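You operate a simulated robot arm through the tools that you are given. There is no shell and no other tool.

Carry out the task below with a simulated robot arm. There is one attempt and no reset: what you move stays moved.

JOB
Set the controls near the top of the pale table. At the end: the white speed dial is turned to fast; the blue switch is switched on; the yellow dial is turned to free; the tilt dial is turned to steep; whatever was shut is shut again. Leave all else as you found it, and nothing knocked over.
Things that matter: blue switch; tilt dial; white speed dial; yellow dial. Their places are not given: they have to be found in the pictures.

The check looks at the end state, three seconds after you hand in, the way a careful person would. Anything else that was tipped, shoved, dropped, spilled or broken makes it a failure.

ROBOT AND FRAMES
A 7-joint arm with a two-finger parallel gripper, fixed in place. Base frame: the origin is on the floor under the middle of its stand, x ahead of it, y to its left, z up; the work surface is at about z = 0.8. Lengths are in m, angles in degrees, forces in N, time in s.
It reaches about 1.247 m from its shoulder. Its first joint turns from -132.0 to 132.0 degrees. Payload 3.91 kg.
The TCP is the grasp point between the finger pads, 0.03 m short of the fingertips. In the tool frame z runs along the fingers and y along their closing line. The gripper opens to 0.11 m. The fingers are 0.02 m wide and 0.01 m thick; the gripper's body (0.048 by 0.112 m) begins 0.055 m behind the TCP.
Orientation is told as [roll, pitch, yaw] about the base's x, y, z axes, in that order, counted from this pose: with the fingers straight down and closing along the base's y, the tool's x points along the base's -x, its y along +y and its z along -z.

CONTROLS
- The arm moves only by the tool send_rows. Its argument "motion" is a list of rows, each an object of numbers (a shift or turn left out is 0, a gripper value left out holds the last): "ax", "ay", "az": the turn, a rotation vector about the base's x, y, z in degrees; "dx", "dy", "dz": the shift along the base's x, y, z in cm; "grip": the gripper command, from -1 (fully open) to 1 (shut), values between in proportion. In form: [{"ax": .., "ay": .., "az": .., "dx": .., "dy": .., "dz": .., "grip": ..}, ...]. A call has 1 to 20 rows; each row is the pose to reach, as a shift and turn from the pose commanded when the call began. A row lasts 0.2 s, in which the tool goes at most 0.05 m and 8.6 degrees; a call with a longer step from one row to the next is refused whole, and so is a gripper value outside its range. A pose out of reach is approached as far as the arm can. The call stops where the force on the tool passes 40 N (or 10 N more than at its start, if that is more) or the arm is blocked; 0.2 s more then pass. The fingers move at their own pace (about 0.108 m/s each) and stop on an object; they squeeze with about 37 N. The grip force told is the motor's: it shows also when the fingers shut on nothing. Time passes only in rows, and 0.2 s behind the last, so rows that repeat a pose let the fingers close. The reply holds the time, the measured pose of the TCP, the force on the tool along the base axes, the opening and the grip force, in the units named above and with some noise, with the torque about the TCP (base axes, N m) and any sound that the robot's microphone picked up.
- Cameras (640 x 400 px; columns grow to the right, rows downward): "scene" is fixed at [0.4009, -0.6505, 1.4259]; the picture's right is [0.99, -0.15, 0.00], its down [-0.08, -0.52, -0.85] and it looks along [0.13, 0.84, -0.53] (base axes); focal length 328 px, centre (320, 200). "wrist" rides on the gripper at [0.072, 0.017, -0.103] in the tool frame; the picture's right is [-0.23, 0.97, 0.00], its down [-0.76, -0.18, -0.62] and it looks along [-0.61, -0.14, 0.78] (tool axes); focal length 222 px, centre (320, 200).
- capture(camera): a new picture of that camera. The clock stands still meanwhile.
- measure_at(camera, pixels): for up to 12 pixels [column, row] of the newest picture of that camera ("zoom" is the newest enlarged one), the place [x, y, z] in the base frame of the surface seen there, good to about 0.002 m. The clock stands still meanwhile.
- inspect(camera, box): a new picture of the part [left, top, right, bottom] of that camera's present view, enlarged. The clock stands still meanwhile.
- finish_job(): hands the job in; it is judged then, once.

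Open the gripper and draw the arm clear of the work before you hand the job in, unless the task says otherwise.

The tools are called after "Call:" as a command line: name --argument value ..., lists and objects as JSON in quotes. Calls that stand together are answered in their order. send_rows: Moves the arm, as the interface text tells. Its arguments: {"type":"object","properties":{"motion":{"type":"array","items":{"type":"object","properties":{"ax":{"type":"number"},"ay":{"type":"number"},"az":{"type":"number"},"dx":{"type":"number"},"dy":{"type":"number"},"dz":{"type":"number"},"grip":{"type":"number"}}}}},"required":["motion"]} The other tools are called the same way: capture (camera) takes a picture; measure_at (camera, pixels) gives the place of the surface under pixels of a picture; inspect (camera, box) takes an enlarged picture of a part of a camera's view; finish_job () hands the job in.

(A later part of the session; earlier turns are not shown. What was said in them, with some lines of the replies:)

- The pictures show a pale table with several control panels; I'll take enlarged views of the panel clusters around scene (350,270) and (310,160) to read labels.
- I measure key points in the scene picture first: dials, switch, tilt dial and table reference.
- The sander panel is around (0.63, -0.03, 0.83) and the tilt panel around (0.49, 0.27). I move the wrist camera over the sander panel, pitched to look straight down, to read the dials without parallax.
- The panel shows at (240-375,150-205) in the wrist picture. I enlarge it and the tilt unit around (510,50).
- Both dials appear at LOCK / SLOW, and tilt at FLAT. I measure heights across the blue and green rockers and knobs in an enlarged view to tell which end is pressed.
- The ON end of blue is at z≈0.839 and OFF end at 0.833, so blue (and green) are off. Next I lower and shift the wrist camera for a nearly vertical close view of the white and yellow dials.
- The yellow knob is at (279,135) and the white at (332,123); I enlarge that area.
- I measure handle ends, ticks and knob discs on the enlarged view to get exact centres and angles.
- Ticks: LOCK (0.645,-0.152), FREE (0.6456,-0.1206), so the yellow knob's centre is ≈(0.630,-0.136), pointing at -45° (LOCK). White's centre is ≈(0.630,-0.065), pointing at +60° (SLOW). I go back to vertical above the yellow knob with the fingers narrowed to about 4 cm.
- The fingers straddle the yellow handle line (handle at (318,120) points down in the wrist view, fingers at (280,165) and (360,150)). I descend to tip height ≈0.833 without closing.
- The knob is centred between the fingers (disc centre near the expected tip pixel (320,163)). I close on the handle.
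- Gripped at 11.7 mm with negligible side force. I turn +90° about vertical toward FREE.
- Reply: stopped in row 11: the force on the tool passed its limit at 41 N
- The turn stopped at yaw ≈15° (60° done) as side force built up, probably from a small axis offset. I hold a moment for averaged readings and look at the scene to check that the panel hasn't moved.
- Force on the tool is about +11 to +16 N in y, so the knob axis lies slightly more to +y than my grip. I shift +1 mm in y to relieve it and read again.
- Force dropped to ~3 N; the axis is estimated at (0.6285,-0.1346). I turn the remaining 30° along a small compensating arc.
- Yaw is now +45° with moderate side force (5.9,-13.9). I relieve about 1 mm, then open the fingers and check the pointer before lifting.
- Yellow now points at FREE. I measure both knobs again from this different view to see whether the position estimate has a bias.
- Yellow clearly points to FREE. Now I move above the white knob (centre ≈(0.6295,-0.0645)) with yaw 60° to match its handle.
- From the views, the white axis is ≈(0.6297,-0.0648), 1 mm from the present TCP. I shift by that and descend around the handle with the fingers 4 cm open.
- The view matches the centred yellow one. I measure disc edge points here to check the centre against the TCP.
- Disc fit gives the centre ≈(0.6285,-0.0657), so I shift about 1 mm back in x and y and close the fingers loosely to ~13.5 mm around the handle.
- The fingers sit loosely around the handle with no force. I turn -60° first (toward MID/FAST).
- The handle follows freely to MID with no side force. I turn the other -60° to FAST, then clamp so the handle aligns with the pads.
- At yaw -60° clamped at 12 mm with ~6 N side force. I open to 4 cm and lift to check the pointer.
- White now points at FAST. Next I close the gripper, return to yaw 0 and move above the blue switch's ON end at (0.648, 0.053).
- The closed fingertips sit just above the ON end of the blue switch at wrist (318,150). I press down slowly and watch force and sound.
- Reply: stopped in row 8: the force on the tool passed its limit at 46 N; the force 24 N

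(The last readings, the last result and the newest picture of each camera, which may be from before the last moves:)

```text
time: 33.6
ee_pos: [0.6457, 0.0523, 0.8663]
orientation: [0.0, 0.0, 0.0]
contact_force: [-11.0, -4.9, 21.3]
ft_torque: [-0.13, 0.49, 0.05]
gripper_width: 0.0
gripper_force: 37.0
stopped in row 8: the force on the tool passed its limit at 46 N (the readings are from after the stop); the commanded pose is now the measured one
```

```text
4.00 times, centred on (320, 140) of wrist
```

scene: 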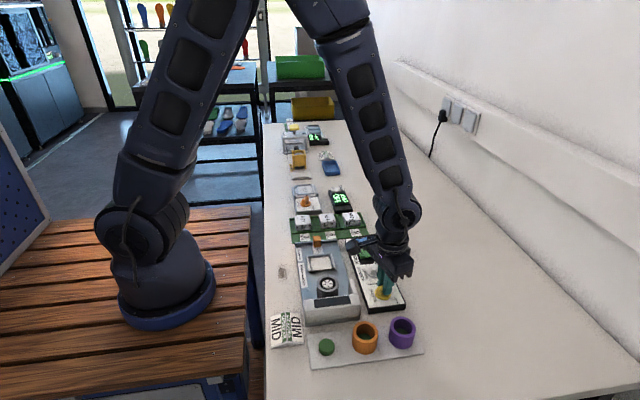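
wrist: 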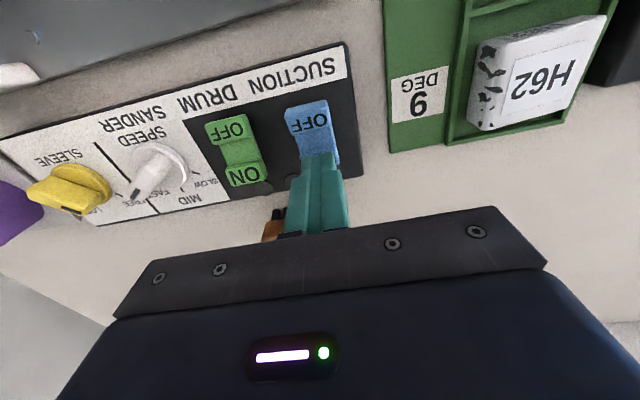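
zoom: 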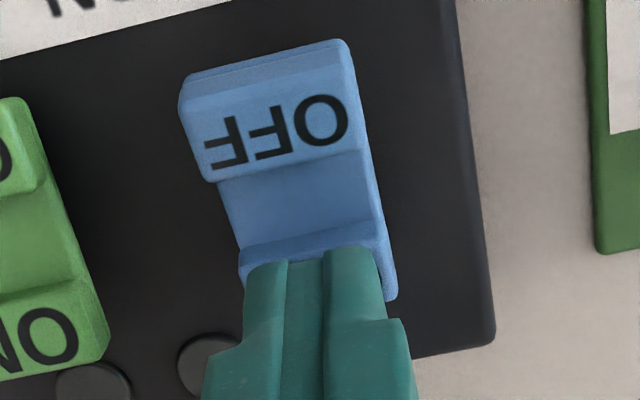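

The rocker looks tilted with OFF raised now; force reached the limit. I lift off and inspect its state.

Call:
send_rows --motion '[{"dz": 1}, {"dz": 3}, {"dz": 6}, {"dz": 10}]'

Call:
inspect --camera "scene" --box '[345, 225, 395, 265]'

Call:
capture --camera "wrist"

Call:
inspect --camera "wrist" --box '[200, 60, 360, 160]'

```text
time: 34.6
ee_pos: [0.6478, 0.054, 0.9662]
orientation: [0.0, 0.1, -0.1]
contact_force: [0.2, 0.7, -0.3]
ft_torque: [0.03, 0.0, -0.02]
gripper_width: 0.0
gripper_force: 37.1
```

```text
10.00 times, centred on (370, 245) of scene
```

zoom: 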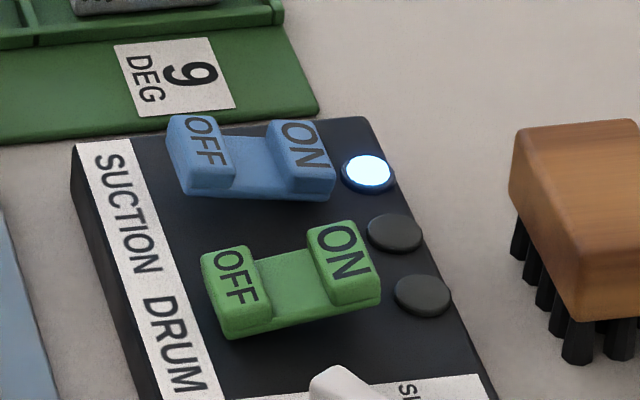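

```text
taken
```

wrist: 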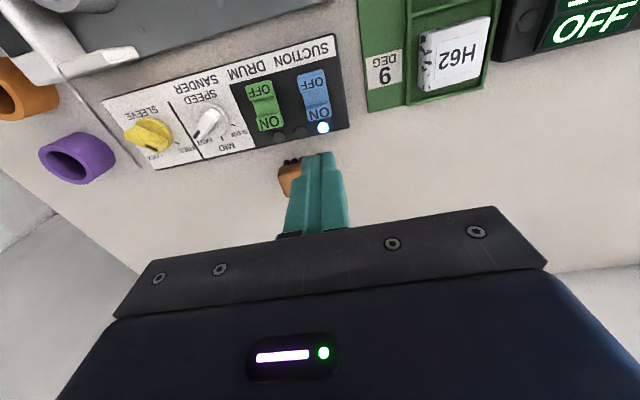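

```text
4.00 times, centred on (280, 110) of wrist
```

zoom: 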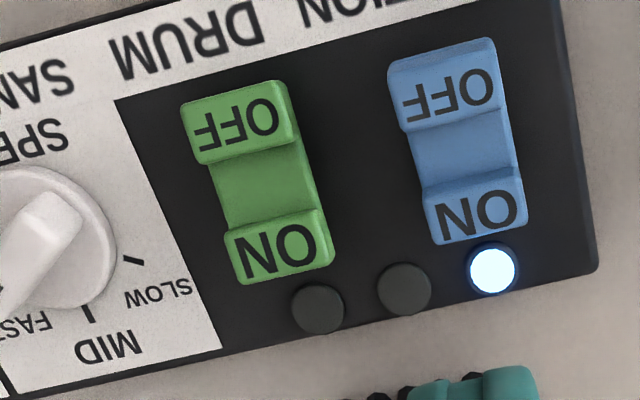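

The blue switch is on and its lamp lights at wrist (323,127). Now I move the wrist camera, pitched down, over the tilt unit near (0.49, 0.27).

Call:
send_rows --motion '[{"dx": -1, "dy": 3.5, "dz": 1.5, "ay": 6.3, "grip": 1}, {"dx": -2, "dy": 7, "dz": 3, "ay": 12.6, "grip": 0.6}, {"dx": -3.2, "dy": 10.5, "dz": 3.4, "ay": 19, "grip": 0.27}, {"dx": -4.5, "dy": 14, "dz": 3.4, "ay": 25.3, "grip": 0.27}, {"dx": -5.8, "dy": 17.5, "dz": 3.4, "ay": 31.7, "grip": 0.27}, {"dx": -7, "dy": 20.5, "dz": 3.4, "ay": 38, "grip": 0.27}, {"dx": -7, "dy": 20.5, "dz": 3.4, "ay": 38, "grip": 0.27}]'

Call:
capture --camera "wrist"

```text
time: 36.2
ee_pos: [0.5765, 0.2585, 0.9984]
orientation: [0.0, 38.1, 0.1]
contact_force: [0.7, -0.1, -0.2]
ft_torque: [0.01, -0.01, 0.0]
gripper_width: 0.0402
gripper_force: 0.1
```

```text
taken
```

wrist: 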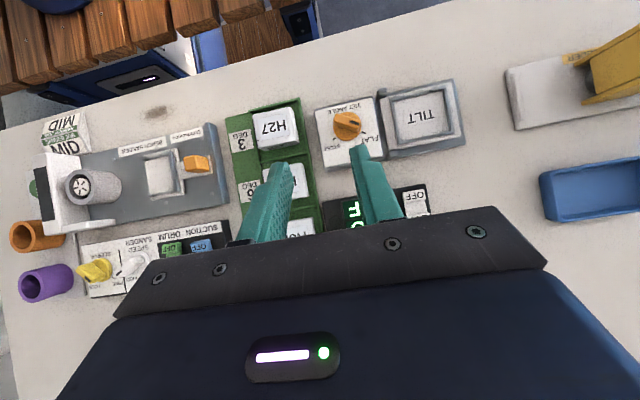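

The tilt dial is at wrist (348,125) with the TILT plate at (420,115). I enlarge them and also the yellow/white dials at lower left for a re-check.

Call:
inspect --camera "wrist" --box '[305, 75, 475, 175]'

Call:
inspect --camera "scene" --box '[280, 170, 360, 225]'

```text
3.76 times, centred on (390, 125) of wrist
```

zoom: 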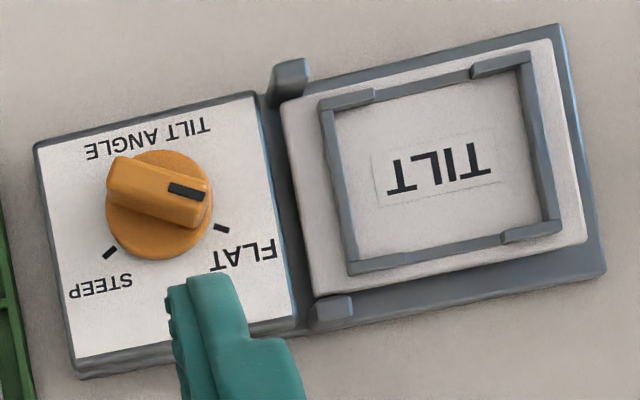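

```text
7.27 times, centred on (320, 198) of scene
```

zoom: 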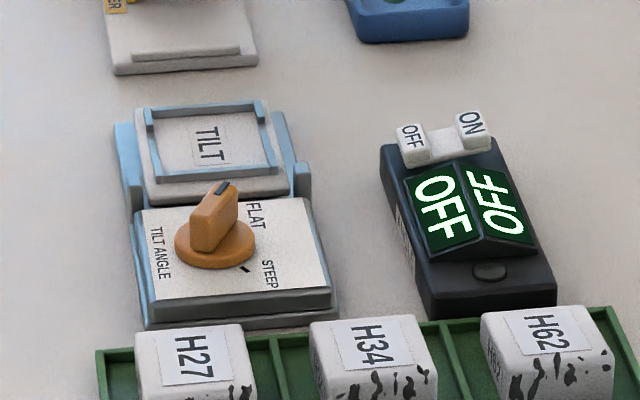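

The tilt pointer is at FLAT (≈+60°) with STEEP at ≈-60°, same layout as the speed dial. I measure ticks, disc and surroundings.

Call:
inspect --camera "wrist" --box '[310, 85, 390, 165]'

```text
5.00 times, centred on (350, 125) of wrist
```

zoom: 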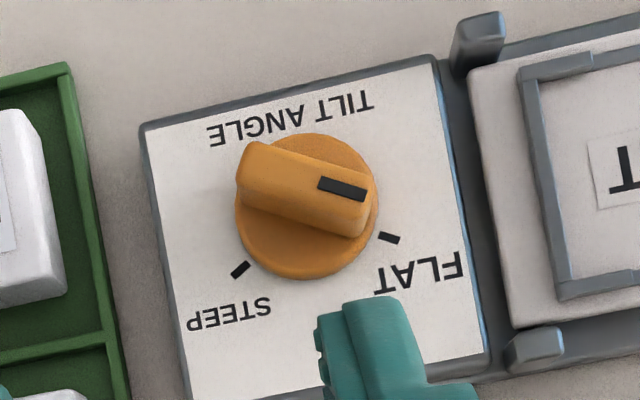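

Call:
measure_at --camera "zoom" --pixels '[[389, 238], [240, 269], [310, 138], [374, 220], [240, 230], [275, 268], [340, 263], [345, 190], [265, 165], [478, 40], [530, 345], [500, 200]]'

Call:
measure_at --camera "wrist" --pixels '[[275, 120], [420, 120], [415, 198], [320, 110], [440, 90], [456, 128], [400, 150], [345, 100]]'

```text
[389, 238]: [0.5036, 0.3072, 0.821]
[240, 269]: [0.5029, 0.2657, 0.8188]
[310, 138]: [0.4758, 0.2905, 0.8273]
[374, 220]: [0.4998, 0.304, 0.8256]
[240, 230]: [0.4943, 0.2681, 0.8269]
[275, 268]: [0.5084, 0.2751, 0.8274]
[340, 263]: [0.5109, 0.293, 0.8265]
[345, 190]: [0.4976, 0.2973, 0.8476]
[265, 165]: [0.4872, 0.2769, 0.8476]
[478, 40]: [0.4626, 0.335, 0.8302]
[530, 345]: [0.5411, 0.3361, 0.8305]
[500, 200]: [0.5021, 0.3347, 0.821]
```

```text
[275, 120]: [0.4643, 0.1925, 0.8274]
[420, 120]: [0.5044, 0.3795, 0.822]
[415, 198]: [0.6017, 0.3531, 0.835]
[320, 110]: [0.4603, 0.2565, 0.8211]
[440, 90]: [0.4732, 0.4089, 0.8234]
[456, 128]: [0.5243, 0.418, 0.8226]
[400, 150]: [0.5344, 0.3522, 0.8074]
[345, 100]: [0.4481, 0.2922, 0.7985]
```

The tilt axis is ≈(0.4928, 0.2865) with the same heights as the others. I go vertical above it, then yaw +60° to match the handle.

Call:
send_rows --motion '[{"dx": -1.4, "dy": 0.5, "dz": -0.5, "ay": -6.4, "grip": 0.27}, {"dx": -2.8, "dy": 1.0, "dz": -1.2, "ay": -12.7}, {"dx": -4.2, "dy": 1.5, "dz": -2, "ay": -19}, {"dx": -5.6, "dy": 2, "dz": -3, "ay": -25.3}, {"dx": -7, "dy": 2.5, "dz": -4, "ay": -31.7}, {"dx": -8.35, "dy": 2.8, "dz": -4.9, "ay": -38}, {"dx": -8.35, "dy": 2.8, "dz": -4.9, "ay": -38}]'

Call:
send_rows --motion '[{"az": 7.5}, {"az": 15}, {"az": 22.5}, {"az": 30}, {"az": 37.5}, {"az": 45}, {"az": 52.5}, {"az": 60}, {"az": 60}]'

Call:
send_rows --motion '[{"dz": 0}]'

Call:
send_rows --motion '[{"dz": 0}]'

Call:
capture --camera "wrist"

Call:
inspect --camera "wrist" --box '[260, 70, 380, 170]'

```text
time: 37.8
ee_pos: [0.4922, 0.2866, 0.9489]
orientation: [0.1, 0.0, 0.0]
contact_force: [0.5, 0.2, 0.4]
ft_torque: [0.0, -0.01, 0.0]
gripper_width: 0.04
gripper_force: 0.0
```

```text
time: 39.8
ee_pos: [0.4941, 0.2857, 0.9496]
orientation: [0.0, 0.0, 60.2]
contact_force: [-0.6, -0.4, 0.1]
ft_torque: [0.01, 0.01, 0.01]
gripper_width: 0.0402
gripper_force: 0.1
```

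```text
time: 40.2
ee_pos: [0.4946, 0.2849, 0.9499]
orientation: [0.0, 0.1, 60.0]
contact_force: [1.1, -0.2, 0.0]
ft_torque: [0.01, 0.0, -0.02]
gripper_width: 0.0403
gripper_force: 0.1
```

```text
time: 40.6
ee_pos: [0.4949, 0.2857, 0.9496]
orientation: [0.0, -0.1, 60.0]
contact_force: [-0.5, -0.8, -0.8]
ft_torque: [-0.01, 0.03, -0.02]
gripper_width: 0.04
gripper_force: 0.0
```

```text
taken
```

wrist: 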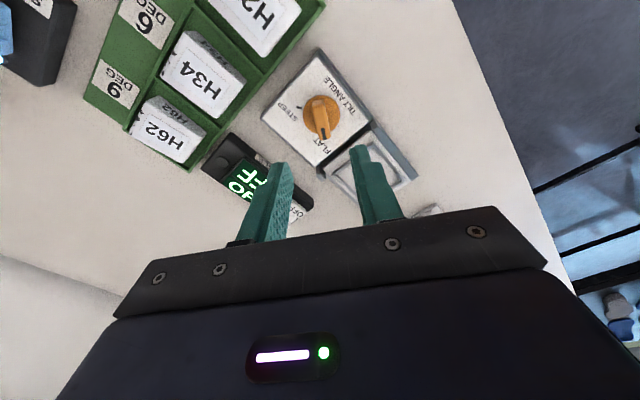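

```text
4.00 times, centred on (320, 120) of wrist
```

zoom: 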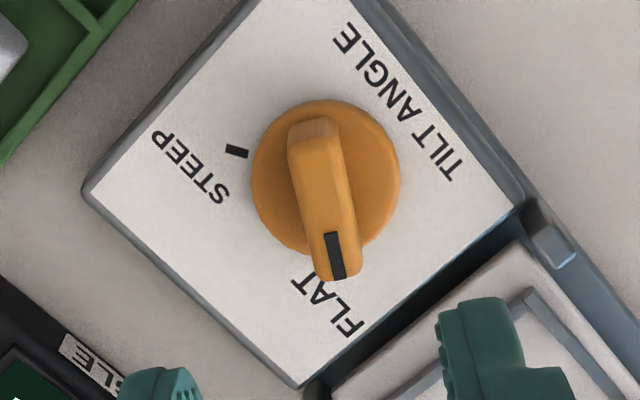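

Compared with the good hover over the white knob, the orange disc sits ~1.7 mm to the right and ~1.8 mm up in tool terms, so I shift (-2.4,-0.7) mm and descend.

Call:
send_rows --motion '[{"dx": -0.24, "dy": -0.07, "dz": -1}, {"dx": -0.24, "dy": -0.07, "dz": -3}, {"dx": -0.24, "dy": -0.07, "dz": -5}, {"dx": -0.24, "dy": -0.07, "dz": -6.5}, {"dx": -0.24, "dy": -0.07, "dz": -7.7}, {"dx": -0.24, "dy": -0.07, "dz": -8.6}, {"dx": -0.24, "dy": -0.07, "dz": -8.6}]'

Call:
inspect --camera "wrist" --box '[260, 110, 380, 190]'

Call:
measure_at --camera "zoom" --pixels '[[195, 205], [440, 205], [318, 93], [225, 130], [405, 130], [215, 280], [430, 270], [310, 240]]'

```text
time: 42.2
ee_pos: [0.4907, 0.2855, 0.8631]
orientation: [0.0, 0.0, 60.0]
contact_force: [0.4, -0.4, -0.3]
ft_torque: [-0.01, 0.02, -0.02]
gripper_width: 0.04
gripper_force: 0.0
```

```text
5.00 times, centred on (320, 150) of wrist
```

zoom: 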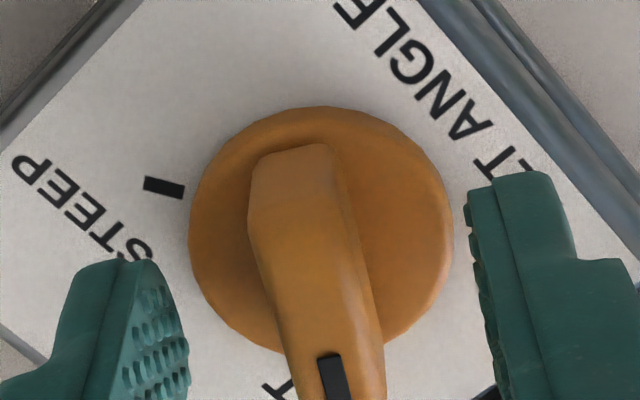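

```text
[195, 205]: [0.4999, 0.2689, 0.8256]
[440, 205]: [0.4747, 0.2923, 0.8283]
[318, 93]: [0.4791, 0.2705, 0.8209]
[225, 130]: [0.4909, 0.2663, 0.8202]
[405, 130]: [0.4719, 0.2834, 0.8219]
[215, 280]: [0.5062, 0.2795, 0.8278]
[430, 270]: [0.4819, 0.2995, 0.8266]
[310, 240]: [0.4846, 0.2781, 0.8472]
```

The orange disc now appears ~1 mm low in the picture compared with the good white position, so I shift +1.1 mm in y and close loosely to 13.5 mm.

Call:
send_rows --motion '[{"dx": 0.02, "dy": 0.06, "grip": 0.5}, {"dx": 0.02, "dy": 0.11, "grip": 0.6}, {"dx": 0.02, "dy": 0.11, "grip": 0.7}, {"dx": 0.02, "dy": 0.11, "grip": 0.755}, {"dx": 0.02, "dy": 0.11, "grip": 0.755}]'

Call:
inspect --camera "wrist" --box '[260, 110, 380, 190]'

```text
time: 43.4
ee_pos: [0.492, 0.2866, 0.8644]
orientation: [0.0, 0.0, 60.0]
contact_force: [-0.2, -0.7, 0.0]
ft_torque: [-0.01, 0.01, 0.02]
gripper_width: 0.0136
gripper_force: 0.1
```

```text
5.00 times, centred on (320, 150) of wrist
```

zoom: 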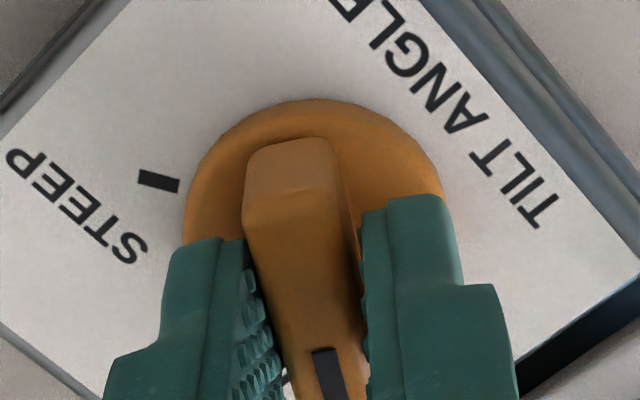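

This now matches the good white-knob picture. I turn -60° and check before continuing, watching the TILT plate too.

Call:
send_rows --motion '[{"az": -6}, {"az": -12}, {"az": -18}, {"az": -24}, {"az": -30}, {"az": -36}, {"az": -42}, {"az": -48}, {"az": -54}, {"az": -60}, {"az": -60}]'

Call:
inspect --camera "wrist" --box '[240, 90, 400, 190]'

Call:
inspect --camera "scene" --box '[270, 150, 370, 230]'

```text
time: 45.8
ee_pos: [0.4904, 0.286, 0.865]
orientation: [0.0, 0.0, -0.1]
contact_force: [-0.2, -0.4, -0.2]
ft_torque: [0.01, 0.01, 0.03]
gripper_width: 0.0136
gripper_force: 0.0
```

```text
4.00 times, centred on (320, 140) of wrist
```

zoom: 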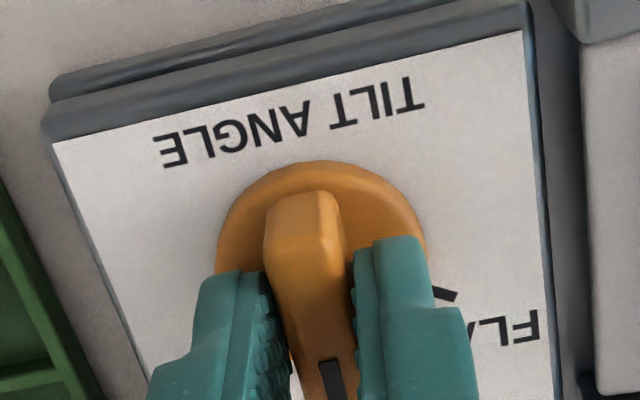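

```text
5.00 times, centred on (320, 190) of scene
```

zoom: 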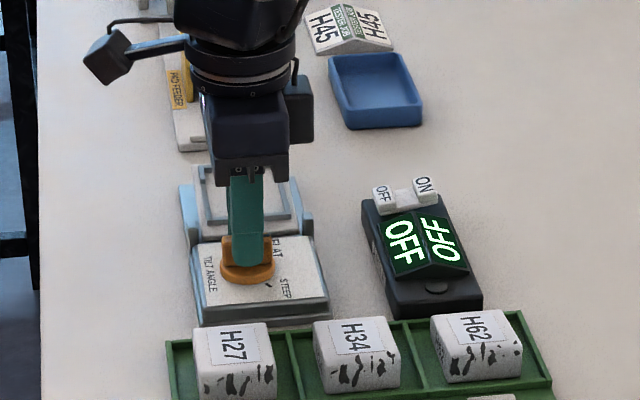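

No force; the dial follows to the middle. I turn the other -60° to STEEP and clamp at the end to align the handle.

Call:
send_rows --motion '[{"az": -6}, {"az": -12}, {"az": -18}, {"az": -24}, {"az": -30}, {"az": -36}, {"az": -42}, {"az": -48}, {"az": -54}, {"az": -60}, {"az": -60}, {"az": -60, "grip": 0.85}, {"az": -60, "grip": 1.0}, {"az": -60, "grip": 1.0}]'

Call:
inspect --camera "wrist" --box '[240, 90, 400, 190]'

```text
time: 48.8
ee_pos: [0.4923, 0.2866, 0.8641]
orientation: [0.1, 0.1, -60.0]
contact_force: [18.2, 3.3, 0.9]
ft_torque: [-0.5, -0.66, 0.03]
gripper_width: 0.0118
gripper_force: 45.2
```

```text
4.00 times, centred on (320, 140) of wrist
```

zoom: 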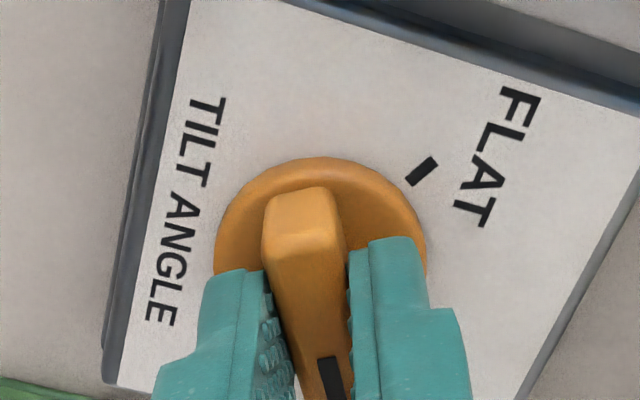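

At STEEP, clamped with an 18 N side force. I relieve ~0.8 mm in x, open, and lift to inspect.

Call:
send_rows --motion '[{"dx": 0.08}, {"dx": 0.08}, {"dx": 0.08, "grip": 0.6}, {"dx": 0.08, "grip": 0.3}, {"dx": 0.08, "grip": 0.27}, {"dx": 0.08, "grip": 0.27}]'

Call:
send_rows --motion '[{"dz": 1}, {"dz": 2.5}, {"dz": 4.5}, {"dz": 6.5}, {"dz": 8.5}, {"dz": 11.5}]'

Call:
capture --camera "wrist"

Call:
inspect --camera "wrist" --box '[260, 60, 380, 160]'

Call:
inspect --camera "scene" --box '[270, 150, 370, 230]'

```text
time: 50.2
ee_pos: [0.492, 0.2864, 0.8638]
orientation: [-0.1, 0.1, -60.0]
contact_force: [-0.5, -0.5, -0.4]
ft_torque: [-0.02, 0.02, 0.0]
gripper_width: 0.0402
gripper_force: 0.2
```

```text
time: 51.6
ee_pos: [0.4931, 0.2849, 0.9791]
orientation: [0.0, -0.1, -60.0]
contact_force: [-0.6, 0.2, 0.1]
ft_torque: [-0.01, 0.01, 0.0]
gripper_width: 0.0402
gripper_force: 0.1
```

```text
taken
```

wrist: 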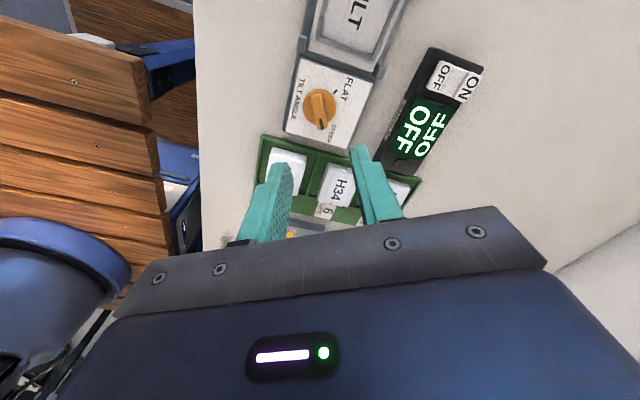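

```text
4.00 times, centred on (320, 110) of wrist
```

zoom: 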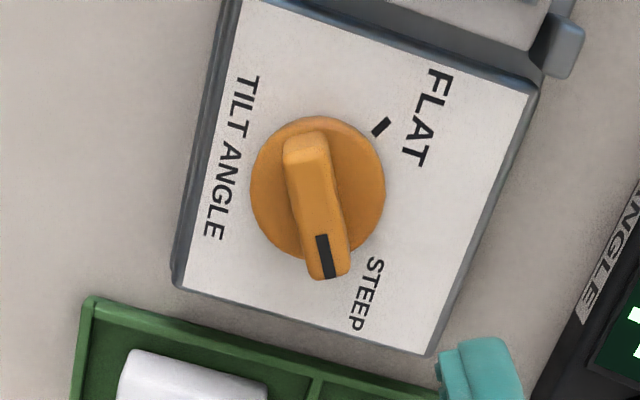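

```text
5.00 times, centred on (320, 190) of scene
```

zoom: 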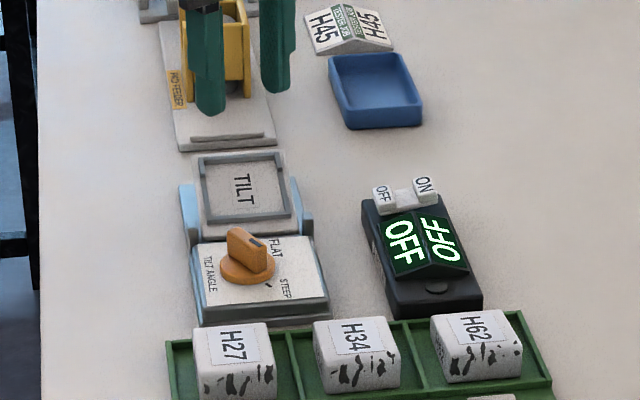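

The tilt dial now points to STEEP. I raise the arm, return to yaw 0 and pitch the camera for a final overhead check of all the dials.

Call:
send_rows --motion '[{"dz": 2, "az": 7.5}, {"dz": 4, "az": 15}, {"dz": 6, "az": 22.5}, {"dz": 8, "az": 30}, {"dz": 10, "az": 37.5}, {"dz": 11, "az": 45}, {"dz": 12, "az": 52.5}, {"dz": 13, "az": 60}]'

Call:
send_rows --motion '[{"dx": 3, "dy": -3.5, "ay": 6.4, "grip": -0.2}, {"dx": 6, "dy": -7, "ay": 12.7, "grip": -0.6}, {"dx": 9, "dy": -10.5, "ay": 19, "grip": -1}, {"dx": 12, "dy": -14, "ay": 25.3, "grip": -1}, {"dx": 15, "dy": -17.5, "ay": 31.7, "grip": -1}, {"dx": 18, "dy": -21, "ay": 38, "grip": -1}, {"dx": 18, "dy": -21, "ay": 38, "grip": -1}]'

Call:
capture --camera "wrist"

Call:
inspect --camera "wrist" --box '[200, 100, 400, 230]'

Call:
capture --camera "scene"

```text
time: 53.4
ee_pos: [0.4923, 0.2861, 1.1079]
orientation: [0.0, -0.1, 0.1]
contact_force: [0.5, -0.3, 0.6]
ft_torque: [-0.01, 0.0, -0.04]
gripper_width: 0.0404
gripper_force: 0.0
```

```text
time: 55.0
ee_pos: [0.6712, 0.0758, 1.1089]
orientation: [0.1, 37.9, -0.1]
contact_force: [-0.4, 0.3, -0.1]
ft_torque: [-0.05, -0.01, 0.02]
gripper_width: 0.1101
gripper_force: 0.0
```

```text
taken
```

wrist: 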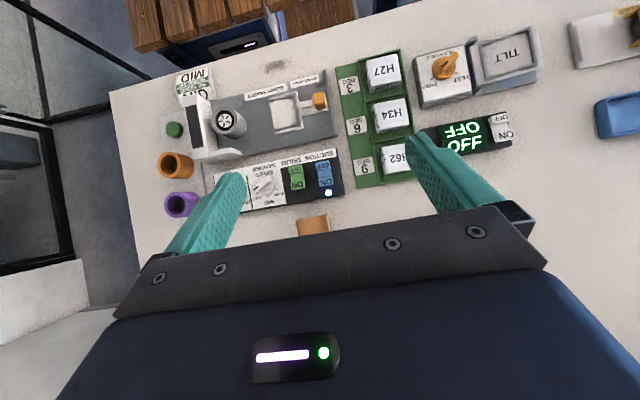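

```text
3.08 times, centred on (300, 165) of wrist
```

zoom: 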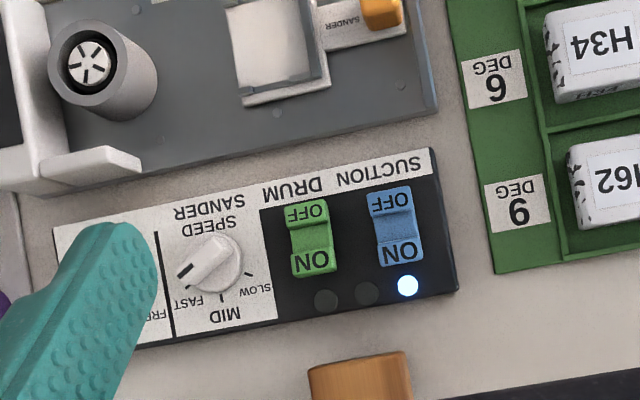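

```text
taken
```

scene: 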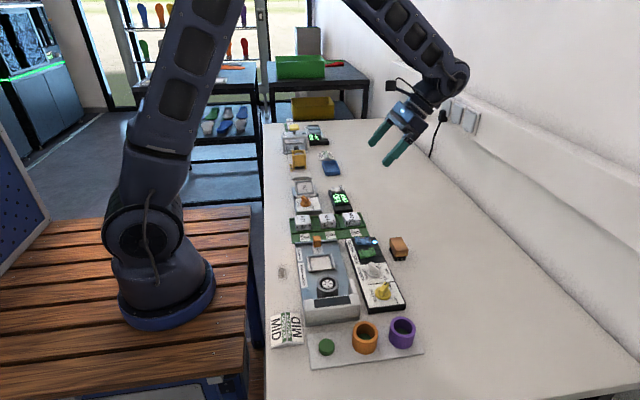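

White points at FAST and blue is lit; a finger hides yellow. I shift -8 cm in y to see it, and enlarge the scene view too.

Call:
send_rows --motion '[{"dy": -4}, {"dy": -8}, {"dy": -10}, {"dy": -10}]'

Call:
capture --camera "wrist"

Call:
inspect --camera "wrist" --box '[240, 120, 360, 200]'

Call:
inspect --camera "scene" --box '[260, 170, 420, 350]'

Call:
inspect --camera "scene" --box '[280, 165, 360, 225]'

```text
time: 56.0
ee_pos: [0.6707, -0.0229, 1.1075]
orientation: [-0.1, 38.0, 0.0]
contact_force: [-0.5, 0.9, -0.4]
ft_torque: [-0.01, -0.01, -0.02]
gripper_width: 0.1103
gripper_force: 0.2
```

```text
taken
```

wrist: 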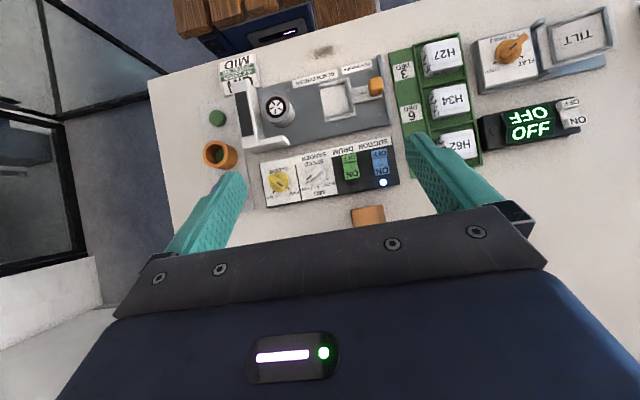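

```text
5.00 times, centred on (300, 160) of wrist
```

zoom: 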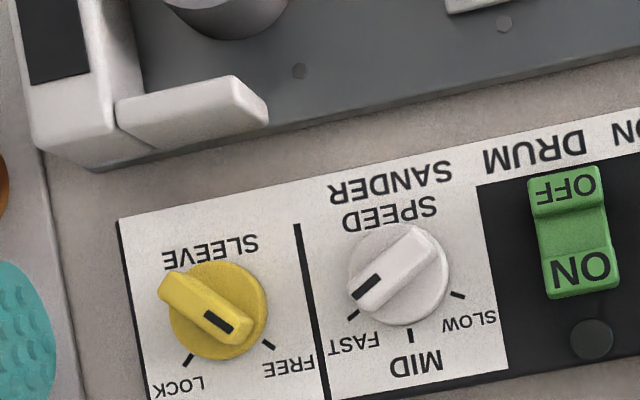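

```text
2.22 times, centred on (340, 260) of scene
```

zoom: 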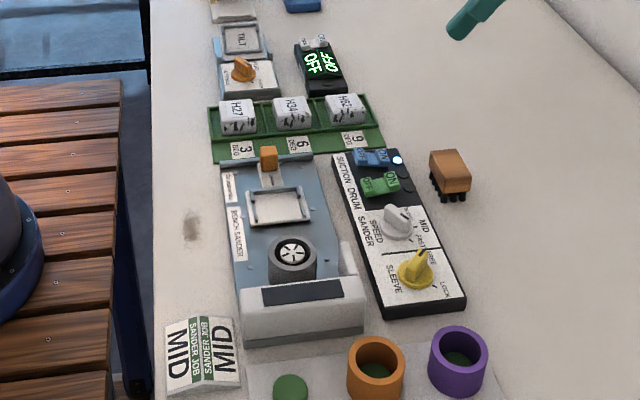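

```text
6.67 times, centred on (320, 195) of scene
```

zoom: 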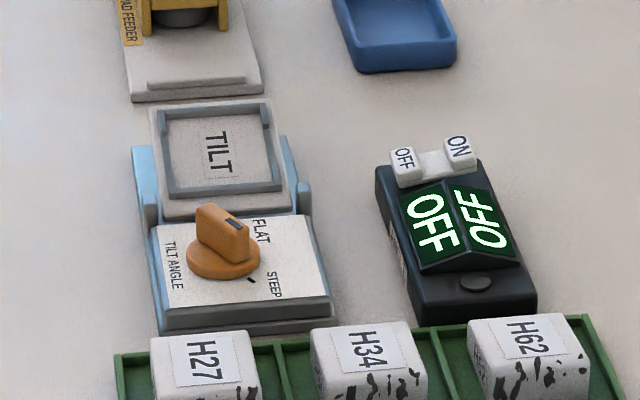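

Yellow points at FREE (≈+42°) and white at FAST (≈-61°). I take one more close look at the tilt dial at wrist (510,48), then draw the arm up.

Call:
inspect --camera "wrist" --box '[465, 10, 625, 110]'

Call:
send_rows --motion '[{"dz": 2, "dy": 3, "ay": -6.4}, {"dz": 4, "dy": 6, "ay": -12.7}, {"dz": 6, "dy": 9, "ay": -19}, {"dz": 7, "dy": 12, "ay": -25.3}, {"dz": 8, "dy": 15, "ay": -31.7}, {"dz": 8, "dy": 18, "ay": -38}, {"dz": 8, "dy": 18, "ay": -38}]'

Call:
capture --camera "wrist"

Call:
inspect --camera "scene" --box '[260, 110, 420, 210]'

```text
4.00 times, centred on (545, 60) of wrist
```

zoom: 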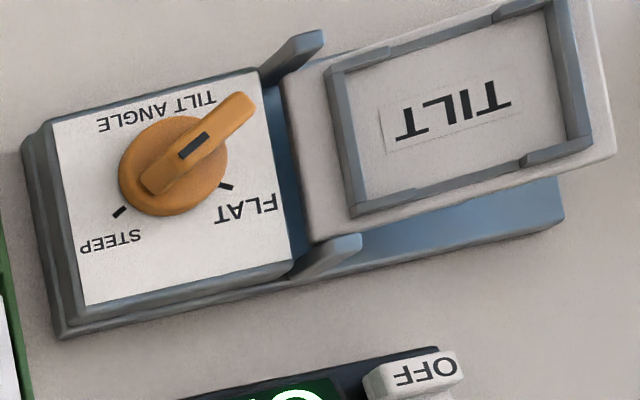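

```text
time: 57.6
ee_pos: [0.6711, 0.1577, 1.1882]
orientation: [0.0, 0.0, 0.0]
contact_force: [0.3, -0.1, 0.8]
ft_torque: [0.01, -0.02, 0.01]
gripper_width: 0.1101
gripper_force: 0.0
```

```text
taken
```

wrist: 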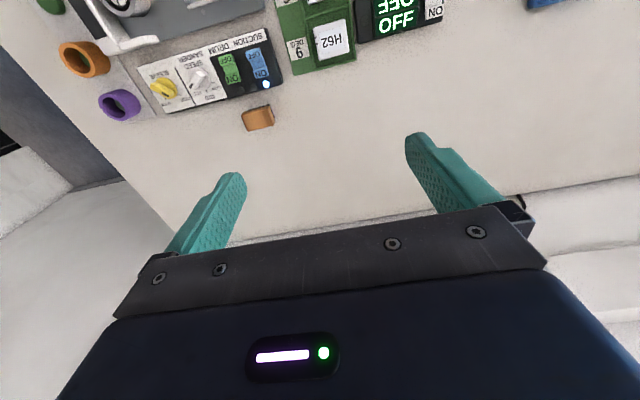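

```text
4.00 times, centred on (340, 160) of scene
```

zoom: 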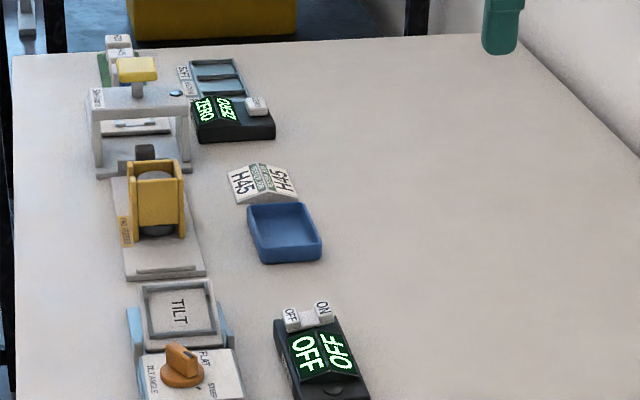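

All four controls read as required: white at FAST, blue ON with its lamp lit, yellow at FREE, and tilt at STEEP with its plate raised. Nothing else has moved, and the arm is clear with the gripper open, so I hand in the job.

Call:
finish_job

```text
The job is handed in.
```

I set all four controls as asked and handed in the job. The final pictures show:

- **White speed dial:** it points at FAST.
- **Blue switch:** it is on, and the lamp beside it is lit.
- **Yellow dial:** it points at FREE.
- **Tilt dial:** it points at STEEP, and the TILT plate next to it is now raised.

I found nothing shut that had to be opened, so there was nothing to shut again. The middle lamp on the sander panel was lit yellow at the start. It went dark after I turned the yellow and white dials, before I pressed the blue switch.

The force limit stopped the arm twice: once while turning the yellow dial, and once at the end of the press on the blue switch. In the last pictures nothing else appears moved or knocked over. I left the arm raised clear of the table with the gripper open.
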